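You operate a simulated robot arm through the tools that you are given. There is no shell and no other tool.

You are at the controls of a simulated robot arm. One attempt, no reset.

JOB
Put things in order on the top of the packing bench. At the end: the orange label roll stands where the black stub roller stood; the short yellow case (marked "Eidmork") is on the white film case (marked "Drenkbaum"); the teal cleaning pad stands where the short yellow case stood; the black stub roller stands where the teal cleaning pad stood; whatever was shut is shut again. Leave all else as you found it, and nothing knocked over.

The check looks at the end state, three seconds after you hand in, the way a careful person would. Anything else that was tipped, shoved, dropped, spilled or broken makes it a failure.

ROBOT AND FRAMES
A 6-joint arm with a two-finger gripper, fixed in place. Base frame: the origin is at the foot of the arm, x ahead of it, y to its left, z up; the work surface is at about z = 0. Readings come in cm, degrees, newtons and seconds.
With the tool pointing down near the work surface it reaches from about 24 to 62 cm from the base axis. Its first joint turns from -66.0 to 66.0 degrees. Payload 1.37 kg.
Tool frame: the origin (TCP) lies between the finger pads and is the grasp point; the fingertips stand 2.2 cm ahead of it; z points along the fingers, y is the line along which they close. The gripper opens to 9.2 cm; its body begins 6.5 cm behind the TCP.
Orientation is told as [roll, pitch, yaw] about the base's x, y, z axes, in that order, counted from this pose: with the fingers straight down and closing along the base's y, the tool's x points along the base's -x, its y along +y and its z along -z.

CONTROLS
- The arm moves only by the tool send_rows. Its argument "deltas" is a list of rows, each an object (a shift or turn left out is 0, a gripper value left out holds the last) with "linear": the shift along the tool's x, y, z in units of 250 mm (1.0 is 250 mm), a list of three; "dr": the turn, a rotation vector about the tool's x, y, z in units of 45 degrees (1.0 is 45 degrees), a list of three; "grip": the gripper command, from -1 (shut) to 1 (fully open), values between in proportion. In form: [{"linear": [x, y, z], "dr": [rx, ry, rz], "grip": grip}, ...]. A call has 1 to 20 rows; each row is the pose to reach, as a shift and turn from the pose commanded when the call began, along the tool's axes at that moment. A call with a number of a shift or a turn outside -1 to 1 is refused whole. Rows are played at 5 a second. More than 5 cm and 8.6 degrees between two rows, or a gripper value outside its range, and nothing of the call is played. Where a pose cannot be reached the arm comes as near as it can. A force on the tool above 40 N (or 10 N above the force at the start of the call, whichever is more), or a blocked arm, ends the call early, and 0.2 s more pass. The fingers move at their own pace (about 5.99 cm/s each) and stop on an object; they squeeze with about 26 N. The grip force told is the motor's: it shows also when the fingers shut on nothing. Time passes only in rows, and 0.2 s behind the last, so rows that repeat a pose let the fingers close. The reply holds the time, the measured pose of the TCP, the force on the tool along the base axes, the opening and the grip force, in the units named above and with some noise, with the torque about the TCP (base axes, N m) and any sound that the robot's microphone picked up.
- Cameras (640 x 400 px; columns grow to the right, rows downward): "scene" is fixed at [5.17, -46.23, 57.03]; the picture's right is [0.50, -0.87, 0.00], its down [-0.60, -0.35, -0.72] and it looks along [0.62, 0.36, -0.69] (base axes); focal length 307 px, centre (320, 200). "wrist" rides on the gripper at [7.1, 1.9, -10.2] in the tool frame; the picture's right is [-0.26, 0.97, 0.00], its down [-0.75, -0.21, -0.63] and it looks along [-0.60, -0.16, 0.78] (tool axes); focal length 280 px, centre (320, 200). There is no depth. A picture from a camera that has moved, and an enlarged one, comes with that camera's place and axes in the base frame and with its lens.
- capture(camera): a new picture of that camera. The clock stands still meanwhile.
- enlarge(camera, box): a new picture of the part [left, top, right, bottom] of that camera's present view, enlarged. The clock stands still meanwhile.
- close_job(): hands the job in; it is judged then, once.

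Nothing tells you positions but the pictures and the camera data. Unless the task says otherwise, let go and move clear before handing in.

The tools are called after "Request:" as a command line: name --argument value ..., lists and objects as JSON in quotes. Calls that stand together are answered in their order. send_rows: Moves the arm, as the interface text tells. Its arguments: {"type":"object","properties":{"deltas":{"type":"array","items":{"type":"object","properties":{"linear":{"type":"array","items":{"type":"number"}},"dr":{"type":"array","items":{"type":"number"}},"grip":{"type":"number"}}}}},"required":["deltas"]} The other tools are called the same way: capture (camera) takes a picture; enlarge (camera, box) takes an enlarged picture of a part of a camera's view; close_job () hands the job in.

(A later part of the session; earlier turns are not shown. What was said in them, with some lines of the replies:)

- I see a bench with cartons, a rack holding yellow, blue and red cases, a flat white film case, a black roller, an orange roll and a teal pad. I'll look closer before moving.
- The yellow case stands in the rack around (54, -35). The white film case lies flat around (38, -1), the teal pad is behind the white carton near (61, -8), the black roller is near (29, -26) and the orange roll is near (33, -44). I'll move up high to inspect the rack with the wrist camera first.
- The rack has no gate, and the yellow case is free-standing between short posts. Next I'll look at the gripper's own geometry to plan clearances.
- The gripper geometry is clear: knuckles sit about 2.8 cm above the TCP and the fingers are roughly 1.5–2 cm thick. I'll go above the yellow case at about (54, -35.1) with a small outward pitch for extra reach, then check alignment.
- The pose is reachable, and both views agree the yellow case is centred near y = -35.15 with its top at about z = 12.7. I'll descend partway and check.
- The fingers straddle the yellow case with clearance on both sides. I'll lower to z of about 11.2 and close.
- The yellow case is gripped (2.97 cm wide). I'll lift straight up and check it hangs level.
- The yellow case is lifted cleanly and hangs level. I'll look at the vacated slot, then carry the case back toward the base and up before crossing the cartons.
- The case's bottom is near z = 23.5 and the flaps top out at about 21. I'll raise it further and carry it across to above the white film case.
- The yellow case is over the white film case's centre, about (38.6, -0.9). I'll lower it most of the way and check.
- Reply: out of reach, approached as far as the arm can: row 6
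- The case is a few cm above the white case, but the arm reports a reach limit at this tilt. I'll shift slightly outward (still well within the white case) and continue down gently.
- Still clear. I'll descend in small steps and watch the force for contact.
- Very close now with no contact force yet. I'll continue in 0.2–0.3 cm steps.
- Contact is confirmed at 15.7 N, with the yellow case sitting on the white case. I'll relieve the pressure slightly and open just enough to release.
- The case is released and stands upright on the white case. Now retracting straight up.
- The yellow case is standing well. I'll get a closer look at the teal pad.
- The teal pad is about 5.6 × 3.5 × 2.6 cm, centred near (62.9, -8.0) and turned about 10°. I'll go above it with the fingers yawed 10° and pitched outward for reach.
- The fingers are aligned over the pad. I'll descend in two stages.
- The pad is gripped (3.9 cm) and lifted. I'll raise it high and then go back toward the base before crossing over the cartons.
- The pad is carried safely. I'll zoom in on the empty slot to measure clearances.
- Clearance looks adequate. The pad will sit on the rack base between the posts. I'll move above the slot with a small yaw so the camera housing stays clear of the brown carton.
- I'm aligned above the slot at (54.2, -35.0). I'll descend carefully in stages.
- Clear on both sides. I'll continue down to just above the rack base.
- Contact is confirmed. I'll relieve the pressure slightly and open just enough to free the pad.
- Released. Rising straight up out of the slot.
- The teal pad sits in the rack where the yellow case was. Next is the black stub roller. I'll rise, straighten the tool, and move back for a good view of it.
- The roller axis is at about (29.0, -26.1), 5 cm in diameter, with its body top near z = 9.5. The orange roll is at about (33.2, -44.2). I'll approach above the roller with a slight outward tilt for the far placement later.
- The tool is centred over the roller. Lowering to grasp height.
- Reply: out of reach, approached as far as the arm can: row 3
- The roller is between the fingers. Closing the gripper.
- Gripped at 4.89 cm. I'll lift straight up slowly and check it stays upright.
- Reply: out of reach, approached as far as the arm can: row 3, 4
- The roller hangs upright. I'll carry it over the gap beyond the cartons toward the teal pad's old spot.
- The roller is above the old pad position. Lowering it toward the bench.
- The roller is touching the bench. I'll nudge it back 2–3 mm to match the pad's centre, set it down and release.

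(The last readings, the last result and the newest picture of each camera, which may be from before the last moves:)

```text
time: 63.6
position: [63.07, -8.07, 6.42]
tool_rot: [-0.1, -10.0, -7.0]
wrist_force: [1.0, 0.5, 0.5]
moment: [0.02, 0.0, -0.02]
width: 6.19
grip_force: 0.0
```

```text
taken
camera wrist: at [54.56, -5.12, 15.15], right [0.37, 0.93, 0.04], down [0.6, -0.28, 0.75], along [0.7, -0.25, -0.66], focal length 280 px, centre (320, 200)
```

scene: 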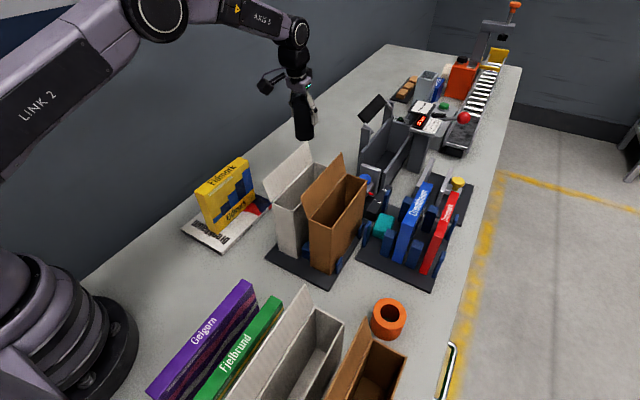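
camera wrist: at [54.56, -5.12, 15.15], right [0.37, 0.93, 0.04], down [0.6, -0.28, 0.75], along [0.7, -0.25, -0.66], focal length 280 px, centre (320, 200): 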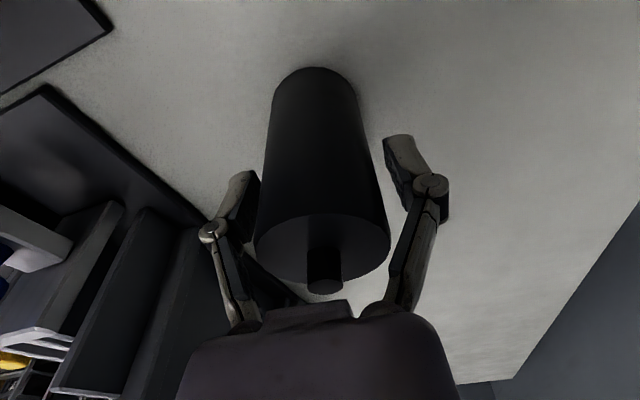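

The roller stands on its own. Rising clear.

Request:
send_rows --deltas '[{"linear": [-0.0069, 0, -0.0394]}, {"linear": [-0.0208, 0, -0.1182]}, {"linear": [-0.0451, 0, -0.256]}, {"linear": [-0.0729, 0, -0.4136]}, {"linear": [-0.1007, 0, -0.5712]}, {"linear": [-0.0077, -0.0146, -0.7298]}, {"linear": [0.1348, -0.0341, -0.8362]}, {"linear": [0.1348, -0.0341, -0.8362]}]'

Request:
capture --camera "wrist"

Request:
capture --camera "scene"

```text
time: 65.4
position: [56.19, -8.2, 26.5]
tool_rot: [-0.1, -10.1, -7.0]
wrist_force: [0.0, -0.4, -0.2]
moment: [0.02, 0.01, 0.01]
width: 6.2
grip_force: 0.0
```

```text
taken
camera wrist: at [47.63, -5.29, 35.3], right [0.37, 0.93, 0.04], down [0.6, -0.28, 0.75], along [0.7, -0.25, -0.66], focal length 280 px, centre (320, 200)
```

wrist: 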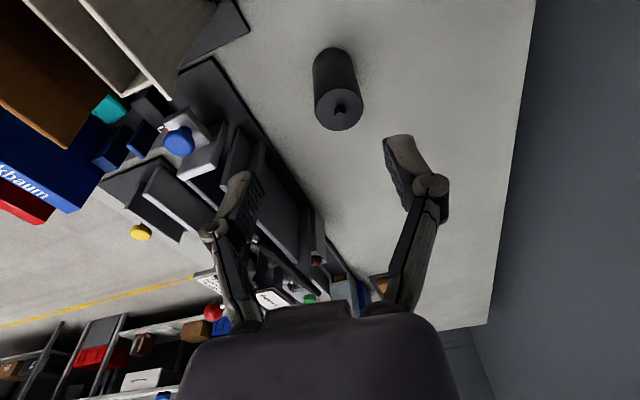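

```text
taken
```

scene: 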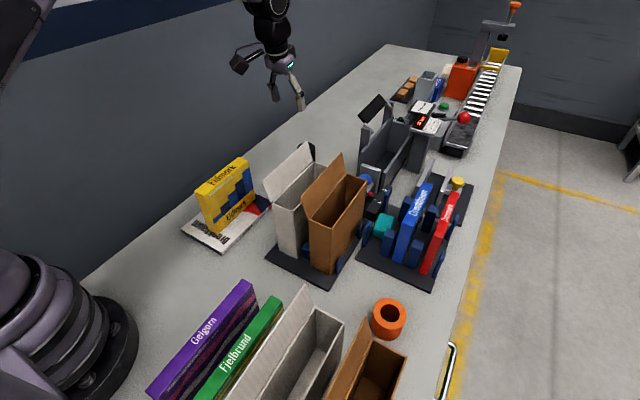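

The roller stands at about (62.95, -7.95), matching the pad's old spot. Last is the orange roll. I'll straighten the tool and move high across the cartons to view it.

Request:
send_rows --deltas '[{"linear": [0.0914, -0.0531, -0.0821], "dr": [0, 0.0555, 0]}, {"linear": [0.1828, -0.1062, -0.1642], "dr": [0, 0.111, 0]}, {"linear": [0.2743, -0.1593, -0.2464], "dr": [0, 0.1666, 0]}, {"linear": [0.3657, -0.2124, -0.3285], "dr": [0, 0.2222, 0]}, {"linear": [0.3657, -0.2124, -0.3285], "dr": [0, 0.2222, 0]}]'

Request:
send_rows --deltas '[{"linear": [0.053, -0.1406, 0], "dr": [0, 0, 0.1206], "grip": 0.78}, {"linear": [0.1059, -0.2813, 0], "dr": [0, 0, 0.2411], "grip": 0.78}, {"linear": [0.1589, -0.4219, 0], "dr": [0, 0, 0.3617], "grip": 0.78}, {"linear": [0.2119, -0.5626, 0], "dr": [0, 0, 0.4823], "grip": 0.78}, {"linear": [0.2649, -0.7032, 0], "dr": [0, 0, 0.6029], "grip": 0.78}, {"linear": [0.3178, -0.8439, 0], "dr": [0, 0, 0.7234], "grip": 0.78}, {"linear": [0.3708, -0.9845, 0], "dr": [0, 0, 0.844], "grip": 0.78}, {"linear": [0.3708, -0.9845, 0], "dr": [0, 0, 0.844], "grip": 0.78}]'

Request:
capture --camera "wrist"

Request:
capture --camera "scene"

```text
time: 66.6
position: [44.99, -12.1, 32.7]
tool_rot: [-0.2, 0.0, -7.0]
wrist_force: [0.6, -0.1, -0.5]
moment: [0.01, -0.01, 0.03]
width: 6.21
grip_force: 0.1
```

```text
time: 68.4
position: [32.83, -35.31, 32.96]
tool_rot: [-0.1, -0.1, -45.1]
wrist_force: [-0.6, 0.2, 0.2]
moment: [-0.01, 0.01, 0.0]
width: 8.18
grip_force: 0.2
```

```text
taken
camera wrist: at [29.06, -29.02, 43.21], right [0.87, 0.5, 0.0], down [0.39, -0.68, 0.63], along [0.31, -0.54, -0.78], focal length 280 px, centre (320, 200)
```

wrist: 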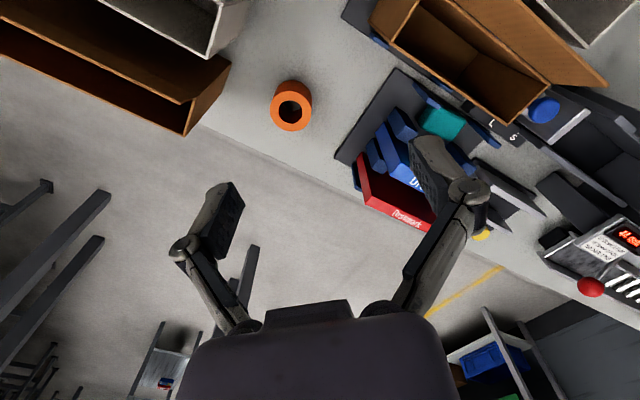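

```text
taken
```

scene: 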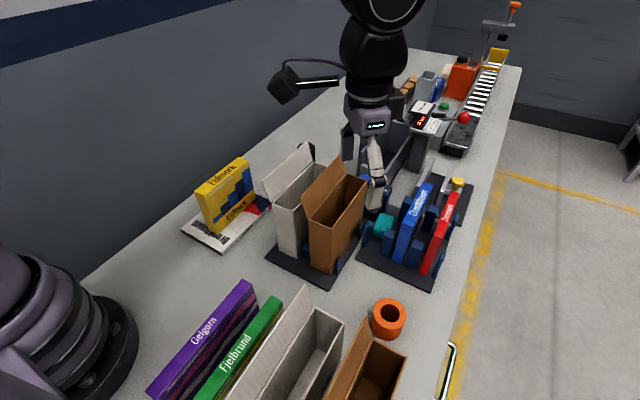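

Request:
enlarge --camera "wrist" --box '[250, 60, 340, 150]'

```text
4.44 times, centred on (295, 105) of wrist
camera zoom: at [29.06, -29.02, 43.21], right [0.87, 0.5, 0.0], down [0.39, -0.68, 0.63], along [0.31, -0.54, -0.78], focal length 1246 px, centre (431, 622)
```

zoom: 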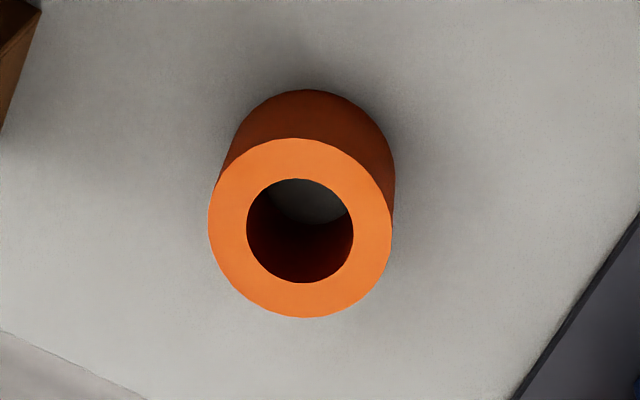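

The orange roll's centre is at about (32.95, -44.05). I'll move above it and lower.

Request:
send_rows --deltas '[{"linear": [-0.07, -0.07, 0.1]}, {"linear": [-0.14, -0.14, 0.22]}, {"linear": [-0.2, -0.2, 0.36]}, {"linear": [-0.235, -0.235, 0.52]}, {"linear": [-0.2489, -0.2432, 0.69]}, {"linear": [-0.2489, -0.2432, 0.84]}, {"linear": [-0.2489, -0.2432, 0.84]}]'

Request:
capture --camera "wrist"

Request:
capture --camera "scene"

```text
time: 70.0
position: [33.08, -44.09, 11.85]
tool_rot: [0.1, -0.1, -45.0]
wrist_force: [0.1, -0.3, 0.8]
moment: [-0.02, 0.0, 0.01]
width: 8.18
grip_force: 0.0
```

```text
taken
camera wrist: at [29.32, -37.64, 21.94], right [0.87, 0.5, 0.0], down [0.39, -0.68, 0.63], along [0.31, -0.54, -0.78], focal length 280 px, centre (320, 200)
```

wrist: 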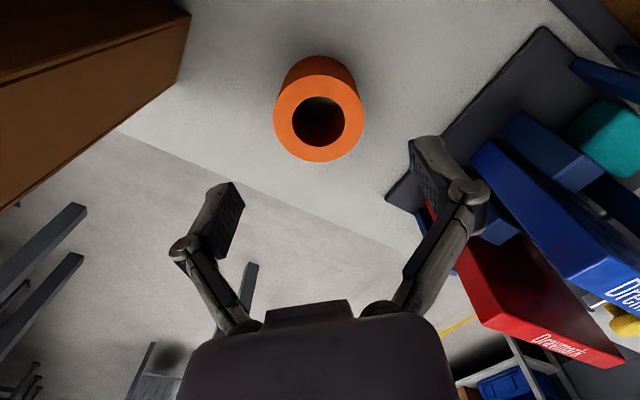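

```text
taken
```

scene: 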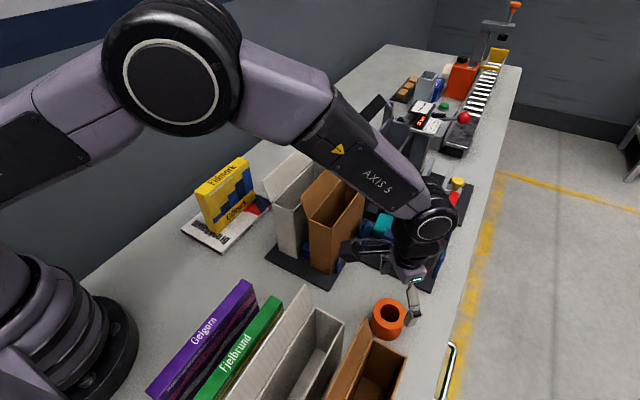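

Request:
send_rows --deltas '[{"linear": [0.007, -0.0014, 0.12]}, {"linear": [0.007, -0.0014, 0.24]}, {"linear": [0.007, -0.0014, 0.31]}, {"linear": [0.007, -0.0014, 0.364]}, {"linear": [0.007, -0.0014, 0.364]}]'

Request:
capture --camera "wrist"

Request:
enlarge --camera "scene" --box '[320, 200, 500, 360]'

```text
time: 71.2
position: [32.75, -43.77, 2.57]
tool_rot: [0.0, -0.1, -45.0]
wrist_force: [0.0, 0.8, -0.6]
moment: [0.01, 0.02, -0.03]
width: 8.19
grip_force: 0.0
```

```text
taken
camera wrist: at [29.08, -37.55, 12.75], right [0.87, 0.5, 0.0], down [0.39, -0.68, 0.63], along [0.31, -0.54, -0.78], focal length 280 px, centre (320, 200)
```

wrist: 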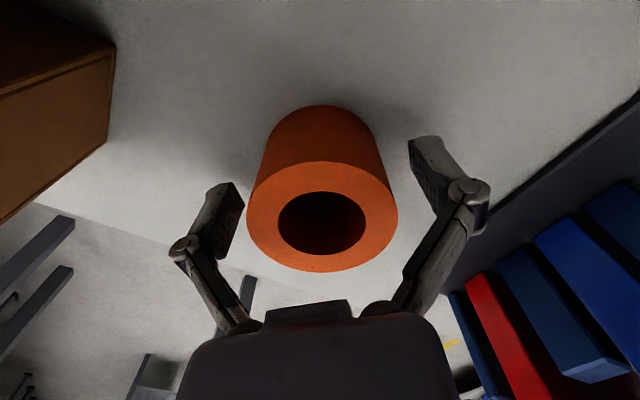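

```text
2.50 times, centred on (410, 280) of scene
camera zoom: at [5.17, -46.23, 57.03], right [0.5, -0.87, 0.0], down [-0.6, -0.35, -0.72], along [0.62, 0.36, -0.69], focal length 766 px, centre (95, 0)
```

zoom: 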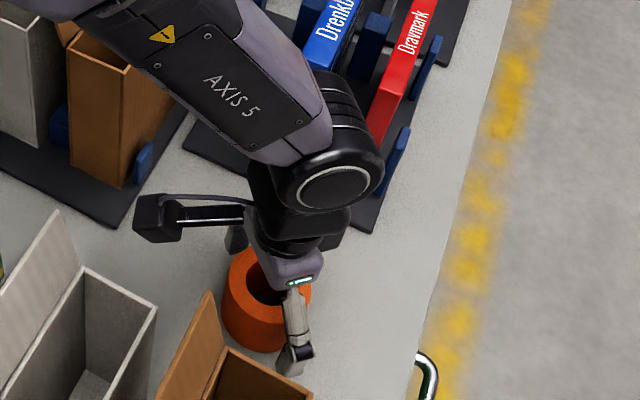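

The roll is between the fingers. Closing.

Request:
send_rows --deltas '[{"linear": [0, 0, 0], "grip": 0.4}, {"linear": [0, 0, 0], "grip": 0.3}, {"linear": [0, 0, 0], "grip": -1}, {"linear": [0, 0, 0], "grip": -1}, {"linear": [0, 0, 0], "grip": -1}]'

Request:
send_rows --deltas '[{"linear": [0, 0, -0.04], "grip": -1}, {"linear": [0, 0, -0.12], "grip": -1}, {"linear": [0, 0, -0.24], "grip": -1}, {"linear": [0, 0, -0.24], "grip": -1}]'

Request:
capture --camera "wrist"

Request:
capture --camera "scene"

```text
time: 72.4
position: [32.86, -43.89, 2.63]
tool_rot: [0.1, -0.1, -44.9]
wrist_force: [-0.6, 0.1, 1.9]
moment: [-0.04, 0.04, 0.0]
width: 5.69
grip_force: 25.5
```

```text
time: 73.4
position: [32.9, -43.9, 8.53]
tool_rot: [0.0, -0.1, -45.1]
wrist_force: [-0.5, 0.9, -0.9]
moment: [-0.02, 0.0, -0.02]
width: 5.66
grip_force: 25.5
```

```text
taken
camera wrist: at [29.04, -37.62, 18.68], right [0.87, 0.5, 0.0], down [0.39, -0.68, 0.63], along [0.31, -0.54, -0.78], focal length 280 px, centre (320, 200)
```

wrist: 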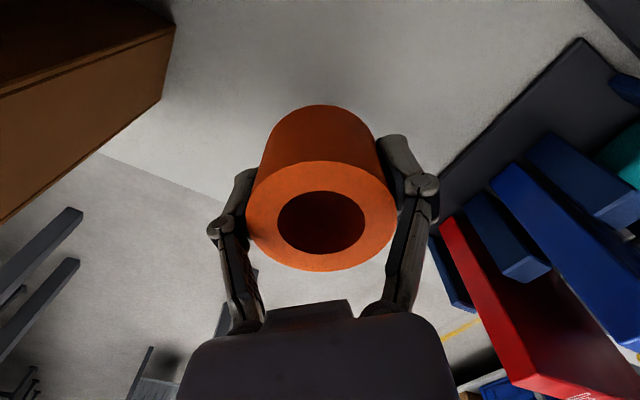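

```text
taken
```

scene: 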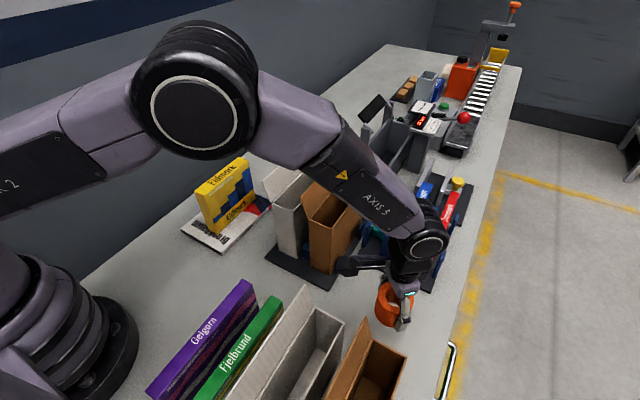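

The orange roll is gripped and centred. I'll lift above the flaps and carry it over the roller's old place at about (28.9, -26.0).

Request:
send_rows --deltas '[{"linear": [0, 0, -0.17]}, {"linear": [0, 0, -0.34]}, {"linear": [0, 0, -0.52]}, {"linear": [0, 0, -0.7]}, {"linear": [0.12, 0.075, -0.72], "dr": [0, 0, 0.0133]}, {"linear": [0.25, 0.158, -0.72], "dr": [0, 0, 0.0267]}, {"linear": [0.38, 0.24, -0.72], "dr": [0, 0, 0.04]}, {"linear": [0.51, 0.323, -0.72], "dr": [0, 0, 0.0533]}, {"linear": [0.6186, 0.3923, -0.72], "dr": [0, 0, 0.0667]}, {"linear": [0.6186, 0.3923, -0.72], "dr": [0, 0, 0.0667]}]'

Request:
capture --camera "wrist"

Request:
capture --camera "scene"

```text
time: 75.6
position: [28.72, -26.01, 26.82]
tool_rot: [0.0, -0.1, -48.0]
wrist_force: [-0.7, -0.6, -0.9]
moment: [0.02, 0.02, 0.01]
width: 5.7
grip_force: 25.6
```

```text
taken
camera wrist: at [25.38, -19.48, 36.97], right [0.89, 0.45, 0.0], down [0.35, -0.7, 0.63], along [0.28, -0.56, -0.78], focal length 280 px, centre (320, 200)
```

wrist: 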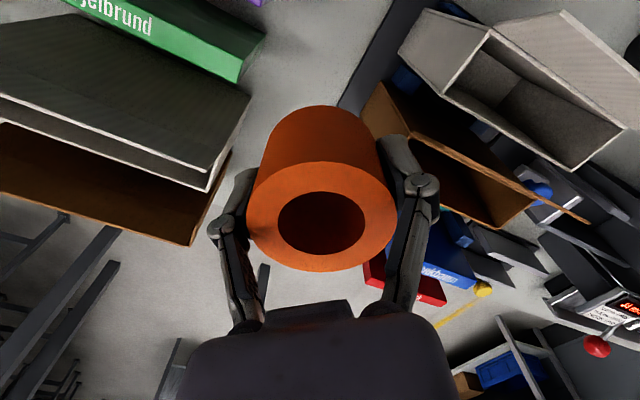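

```text
taken
```

scene: 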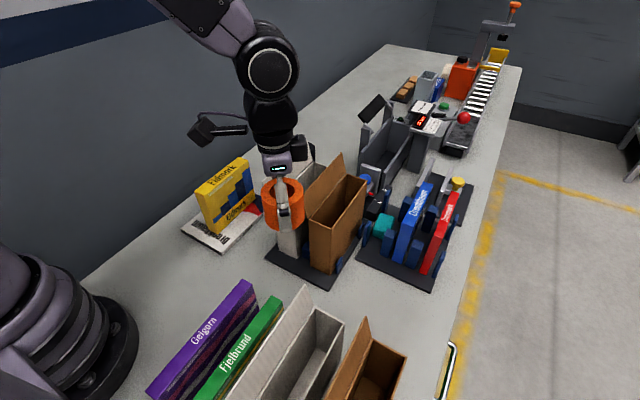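

Request:
send_rows --deltas '[{"linear": [-0.004, 0.0045, 0.16]}, {"linear": [-0.004, 0.0045, 0.32]}, {"linear": [-0.004, 0.0045, 0.48]}, {"linear": [-0.004, 0.0045, 0.62]}, {"linear": [-0.004, 0.0045, 0.74]}, {"linear": [-0.004, 0.0045, 0.83]}, {"linear": [-0.004, 0.0045, 0.83]}]'

Request:
capture --camera "wrist"

Request:
enlarge --camera "scene" --box '[180, 180, 360, 330]'

```text
time: 77.2
position: [29.05, -25.95, 6.05]
tool_rot: [0.0, -0.1, -48.0]
wrist_force: [-0.8, 0.2, -0.9]
moment: [0.0, -0.01, -0.02]
width: 5.67
grip_force: 26.2
```

```text
taken
camera wrist: at [25.55, -19.52, 16.1], right [0.89, 0.45, 0.0], down [0.35, -0.7, 0.63], along [0.28, -0.56, -0.78], focal length 280 px, centre (320, 200)
```

wrist: 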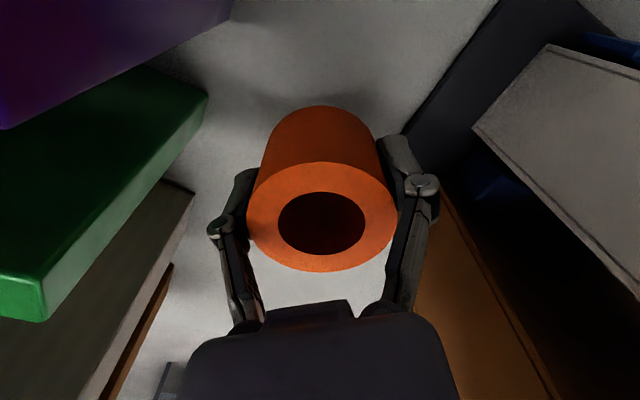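

```text
2.67 times, centred on (270, 255) of scene
camera zoom: at [5.17, -46.23, 57.03], right [0.5, -0.87, 0.0], down [-0.6, -0.35, -0.72], along [0.62, 0.36, -0.69], focal length 818 px, centre (453, 53)
```

zoom: 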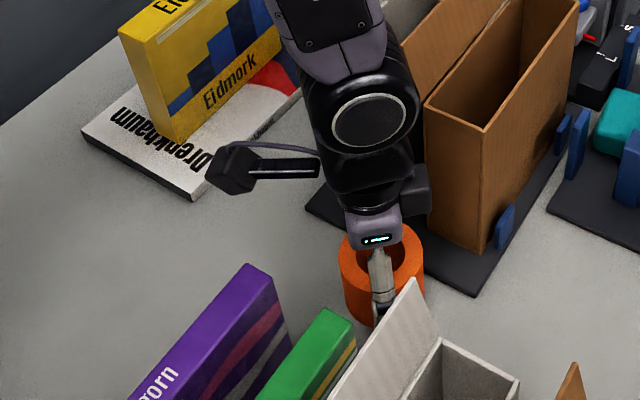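

Request:
send_rows --deltas '[{"linear": [0, 0, 0.05]}, {"linear": [0, 0, 0.1]}, {"linear": [0, 0, 0.112]}, {"linear": [0, 0, 0.112]}]'

Request:
send_rows --deltas '[{"linear": [0, 0, 0.01]}, {"linear": [0, 0, 0.01]}]'

Request:
send_rows --deltas '[{"linear": [0, 0, 0.006]}, {"linear": [0, 0, 0.006]}]'

```text
time: 78.2
position: [28.96, -25.98, 3.17]
tool_rot: [0.1, -0.1, -48.1]
wrist_force: [1.0, -0.2, -1.1]
moment: [0.01, 0.01, -0.01]
width: 5.68
grip_force: 26.0
```

```text
time: 78.8
position: [28.96, -25.98, 2.99]
tool_rot: [0.0, -0.1, -47.9]
wrist_force: [0.0, -0.6, -1.3]
moment: [-0.01, 0.01, -0.03]
width: 5.69
grip_force: 26.1
```

```text
time: 79.4
position: [28.91, -26.07, 2.92]
tool_rot: [0.1, -0.1, -48.0]
wrist_force: [-0.1, -0.7, -0.5]
moment: [-0.01, -0.01, 0.02]
width: 5.67
grip_force: 25.8
```

Request:
send_rows --deltas '[{"linear": [0, 0, 0.006]}, {"linear": [0, 0, 0.006]}]'

Request:
send_rows --deltas '[{"linear": [0, 0, 0.005]}, {"linear": [0, 0, 0.005]}]'

```text
time: 80.0
position: [29.02, -25.99, 2.7]
tool_rot: [0.0, -0.2, -48.0]
wrist_force: [-1.1, 0.2, -2.0]
moment: [-0.01, 0.04, 0.04]
width: 5.66
grip_force: 26.4
```

```text
time: 80.6
position: [29.0, -26.07, 2.63]
tool_rot: [0.0, -0.1, -48.0]
wrist_force: [-1.2, 4.8, 16.6]
moment: [0.07, -0.02, 0.15]
width: 5.67
grip_force: 26.1
```

The roll is on the bench at (29.0, -26.0). Relieving the pressure and releasing.

Request:
send_rows --deltas '[{"linear": [0, 0, -0.004], "grip": -1}, {"linear": [0, 0, -0.004], "grip": 0.25}, {"linear": [0, 0, -0.004], "grip": 0.32}, {"linear": [0, 0, -0.004], "grip": 0.4}, {"linear": [0, 0, -0.004], "grip": 0.4}]'

Request:
capture --camera "wrist"

```text
time: 81.8
position: [29.05, -26.1, 2.63]
tool_rot: [-0.1, -0.1, -47.9]
wrist_force: [-0.2, -0.4, 0.8]
moment: [0.0, 0.04, 0.02]
width: 6.44
grip_force: 0.0
```

```text
taken
camera wrist: at [25.54, -19.52, 12.85], right [0.89, 0.45, 0.0], down [0.35, -0.7, 0.63], along [0.28, -0.56, -0.78], focal length 280 px, centre (320, 200)
```

wrist: 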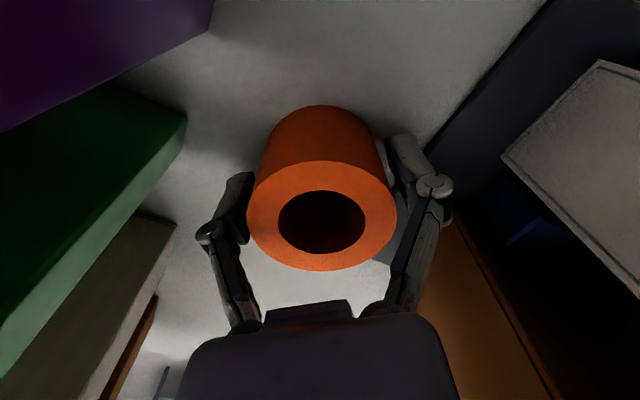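

Released cleanly. I'll rise straight up and move clear, then inspect everything.

Request:
send_rows --deltas '[{"linear": [0, 0, -0.03]}, {"linear": [0, 0, -0.1]}, {"linear": [0, 0, -0.24]}, {"linear": [0, 0, -0.42]}, {"linear": [0, 0, -0.6]}, {"linear": [0, 0, -0.78]}, {"linear": [0, 0, -0.96]}, {"linear": [0, 0, -0.96]}]'

Request:
capture --camera "wrist"

Request:
capture --camera "scene"

```text
time: 83.6
position: [28.9, -26.07, 26.69]
tool_rot: [0.0, -0.2, -48.0]
wrist_force: [-0.5, -0.3, 0.4]
moment: [-0.02, -0.02, 0.03]
width: 6.43
grip_force: 0.1
```

```text
taken
camera wrist: at [25.42, -19.54, 36.82], right [0.89, 0.45, 0.0], down [0.35, -0.7, 0.63], along [0.28, -0.56, -0.78], focal length 280 px, centre (320, 200)
```

wrist: 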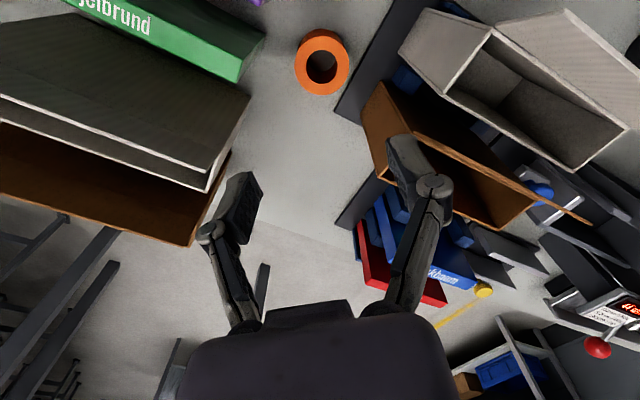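

```text
taken
```

scene: 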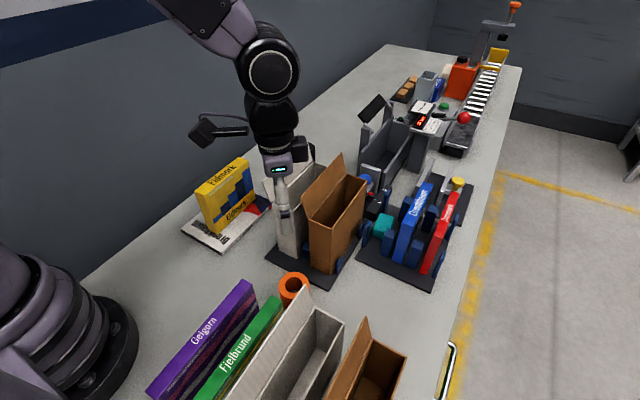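

All four moves are done. I'll go to a high, neutral pose to check the whole scene.

Request:
send_rows --deltas '[{"linear": [0, 0, -0.17], "dr": [0, 0, -0.14]}, {"linear": [0.03, 0.1, -0.29], "dr": [0, 0, -0.28]}, {"linear": [0.08, 0.22, -0.292], "dr": [0, 0, -0.42]}, {"linear": [0.13, 0.34, -0.292], "dr": [0, 0, -0.56]}, {"linear": [0.18, 0.46, -0.292], "dr": [0, 0, -0.7]}, {"linear": [0.22, 0.54, -0.292], "dr": [0, 0, -0.84]}, {"linear": [0.256, 0.6125, -0.292], "dr": [0, 0, -0.98]}, {"linear": [0.256, 0.6125, -0.292], "dr": [0, 0, -0.98]}]'

Request:
capture --camera "wrist"

Request:
capture --camera "scene"

Request:
enlarge --camera "scene" --box '[160, 130, 340, 260]'

Request:
enlarge --camera "scene" --box '[340, 150, 480, 300]'

Request:
enlarge --camera "scene" --box '[140, 250, 420, 400]'

```text
time: 85.4
position: [35.98, -10.88, 34.12]
tool_rot: [-0.1, 0.0, -3.8]
wrist_force: [-0.1, 0.6, 0.4]
moment: [0.01, -0.01, 0.01]
width: 6.45
grip_force: 0.2
```

```text
taken
camera wrist: at [29.03, -8.7, 44.19], right [0.33, 0.95, 0.0], down [0.74, -0.25, 0.63], along [0.59, -0.2, -0.78], focal length 280 px, centre (320, 200)
```

wrist: 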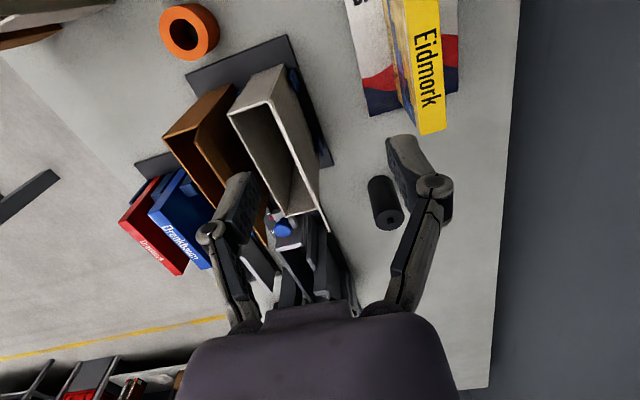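

```text
taken
```

scene: 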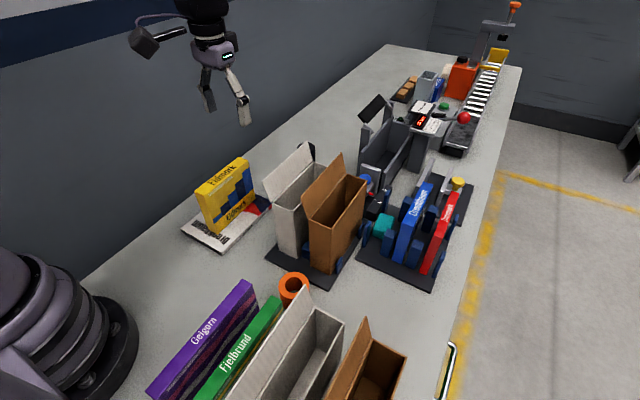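

```text
3.08 times, centred on (250, 195) of scene
camera zoom: at [5.17, -46.22, 57.03], right [0.5, -0.87, 0.0], down [-0.6, -0.35, -0.72], along [0.62, 0.36, -0.69], focal length 943 px, centre (535, 215)
```

zoom: 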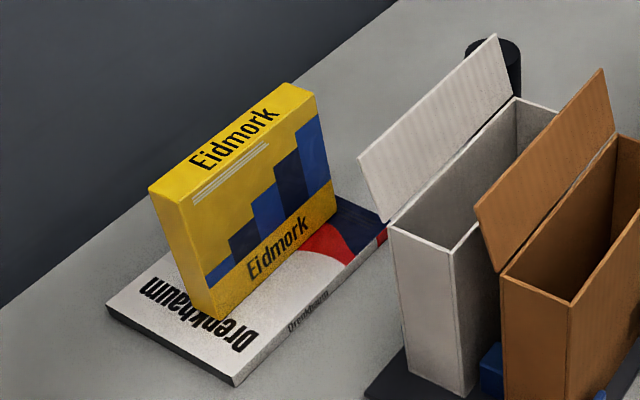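

```text
2.67 times, centred on (410, 225) of scene
camera zoom: at [5.17, -46.22, 57.03], right [0.5, -0.87, 0.0], down [-0.6, -0.35, -0.72], along [0.62, 0.36, -0.69], focal length 818 px, centre (80, 133)
```

zoom: 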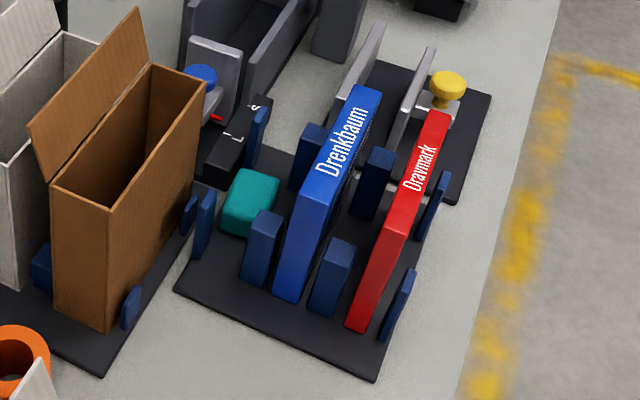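

```text
2.29 times, centred on (280, 325) of scene
camera zoom: at [5.17, -46.22, 57.03], right [0.5, -0.87, 0.0], down [-0.6, -0.35, -0.72], along [0.62, 0.36, -0.69], focal length 701 px, centre (411, -86)
```

zoom: 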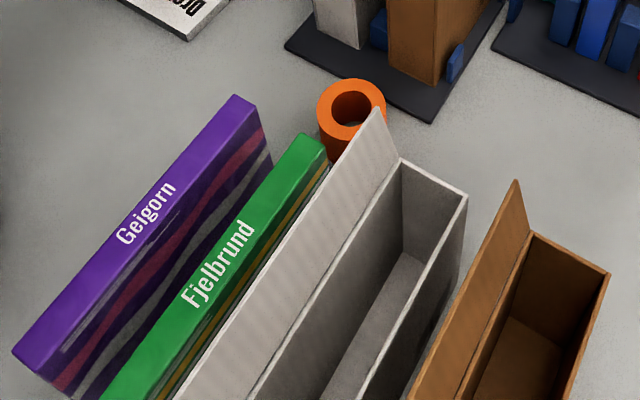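

The final check shows:
- **Yellow case:** it stands on the white film case, and the white case hasn't moved.
- **Teal pad:** it sits in the yellow case's rack place.
- **Black roller:** it stands on the teal pad's old spot.
- **Orange roll:** it stands where the roller was.

Nothing else was disturbed, nothing was opened, and the arm is clear, so I'm handing in.

Request:
close_job

```text
The job is handed in.
```

I finished all four moves and handed the job in. The last pictures showed everything upright. I had no result back from the check when I wrote this.

- **Yellow case ("Eidmork"):** it stands upright on the white film case ("Drenkbaum"), well inside its edges. The white case did not shift.
- **Teal pad:** it sits on the rack base between the posts, centred where the yellow case stood.
- **Black stub roller:** it stands at about (62.95, -7.95), within a few millimetres of the teal pad's old centre.
- **Orange label roll:** it stands at about (29.0, -26.0), where the roller was.

I opened nothing, so there was nothing to shut again. In the final pictures the rest of the bench looked as I found it. The arm is clear, with the gripper empty.
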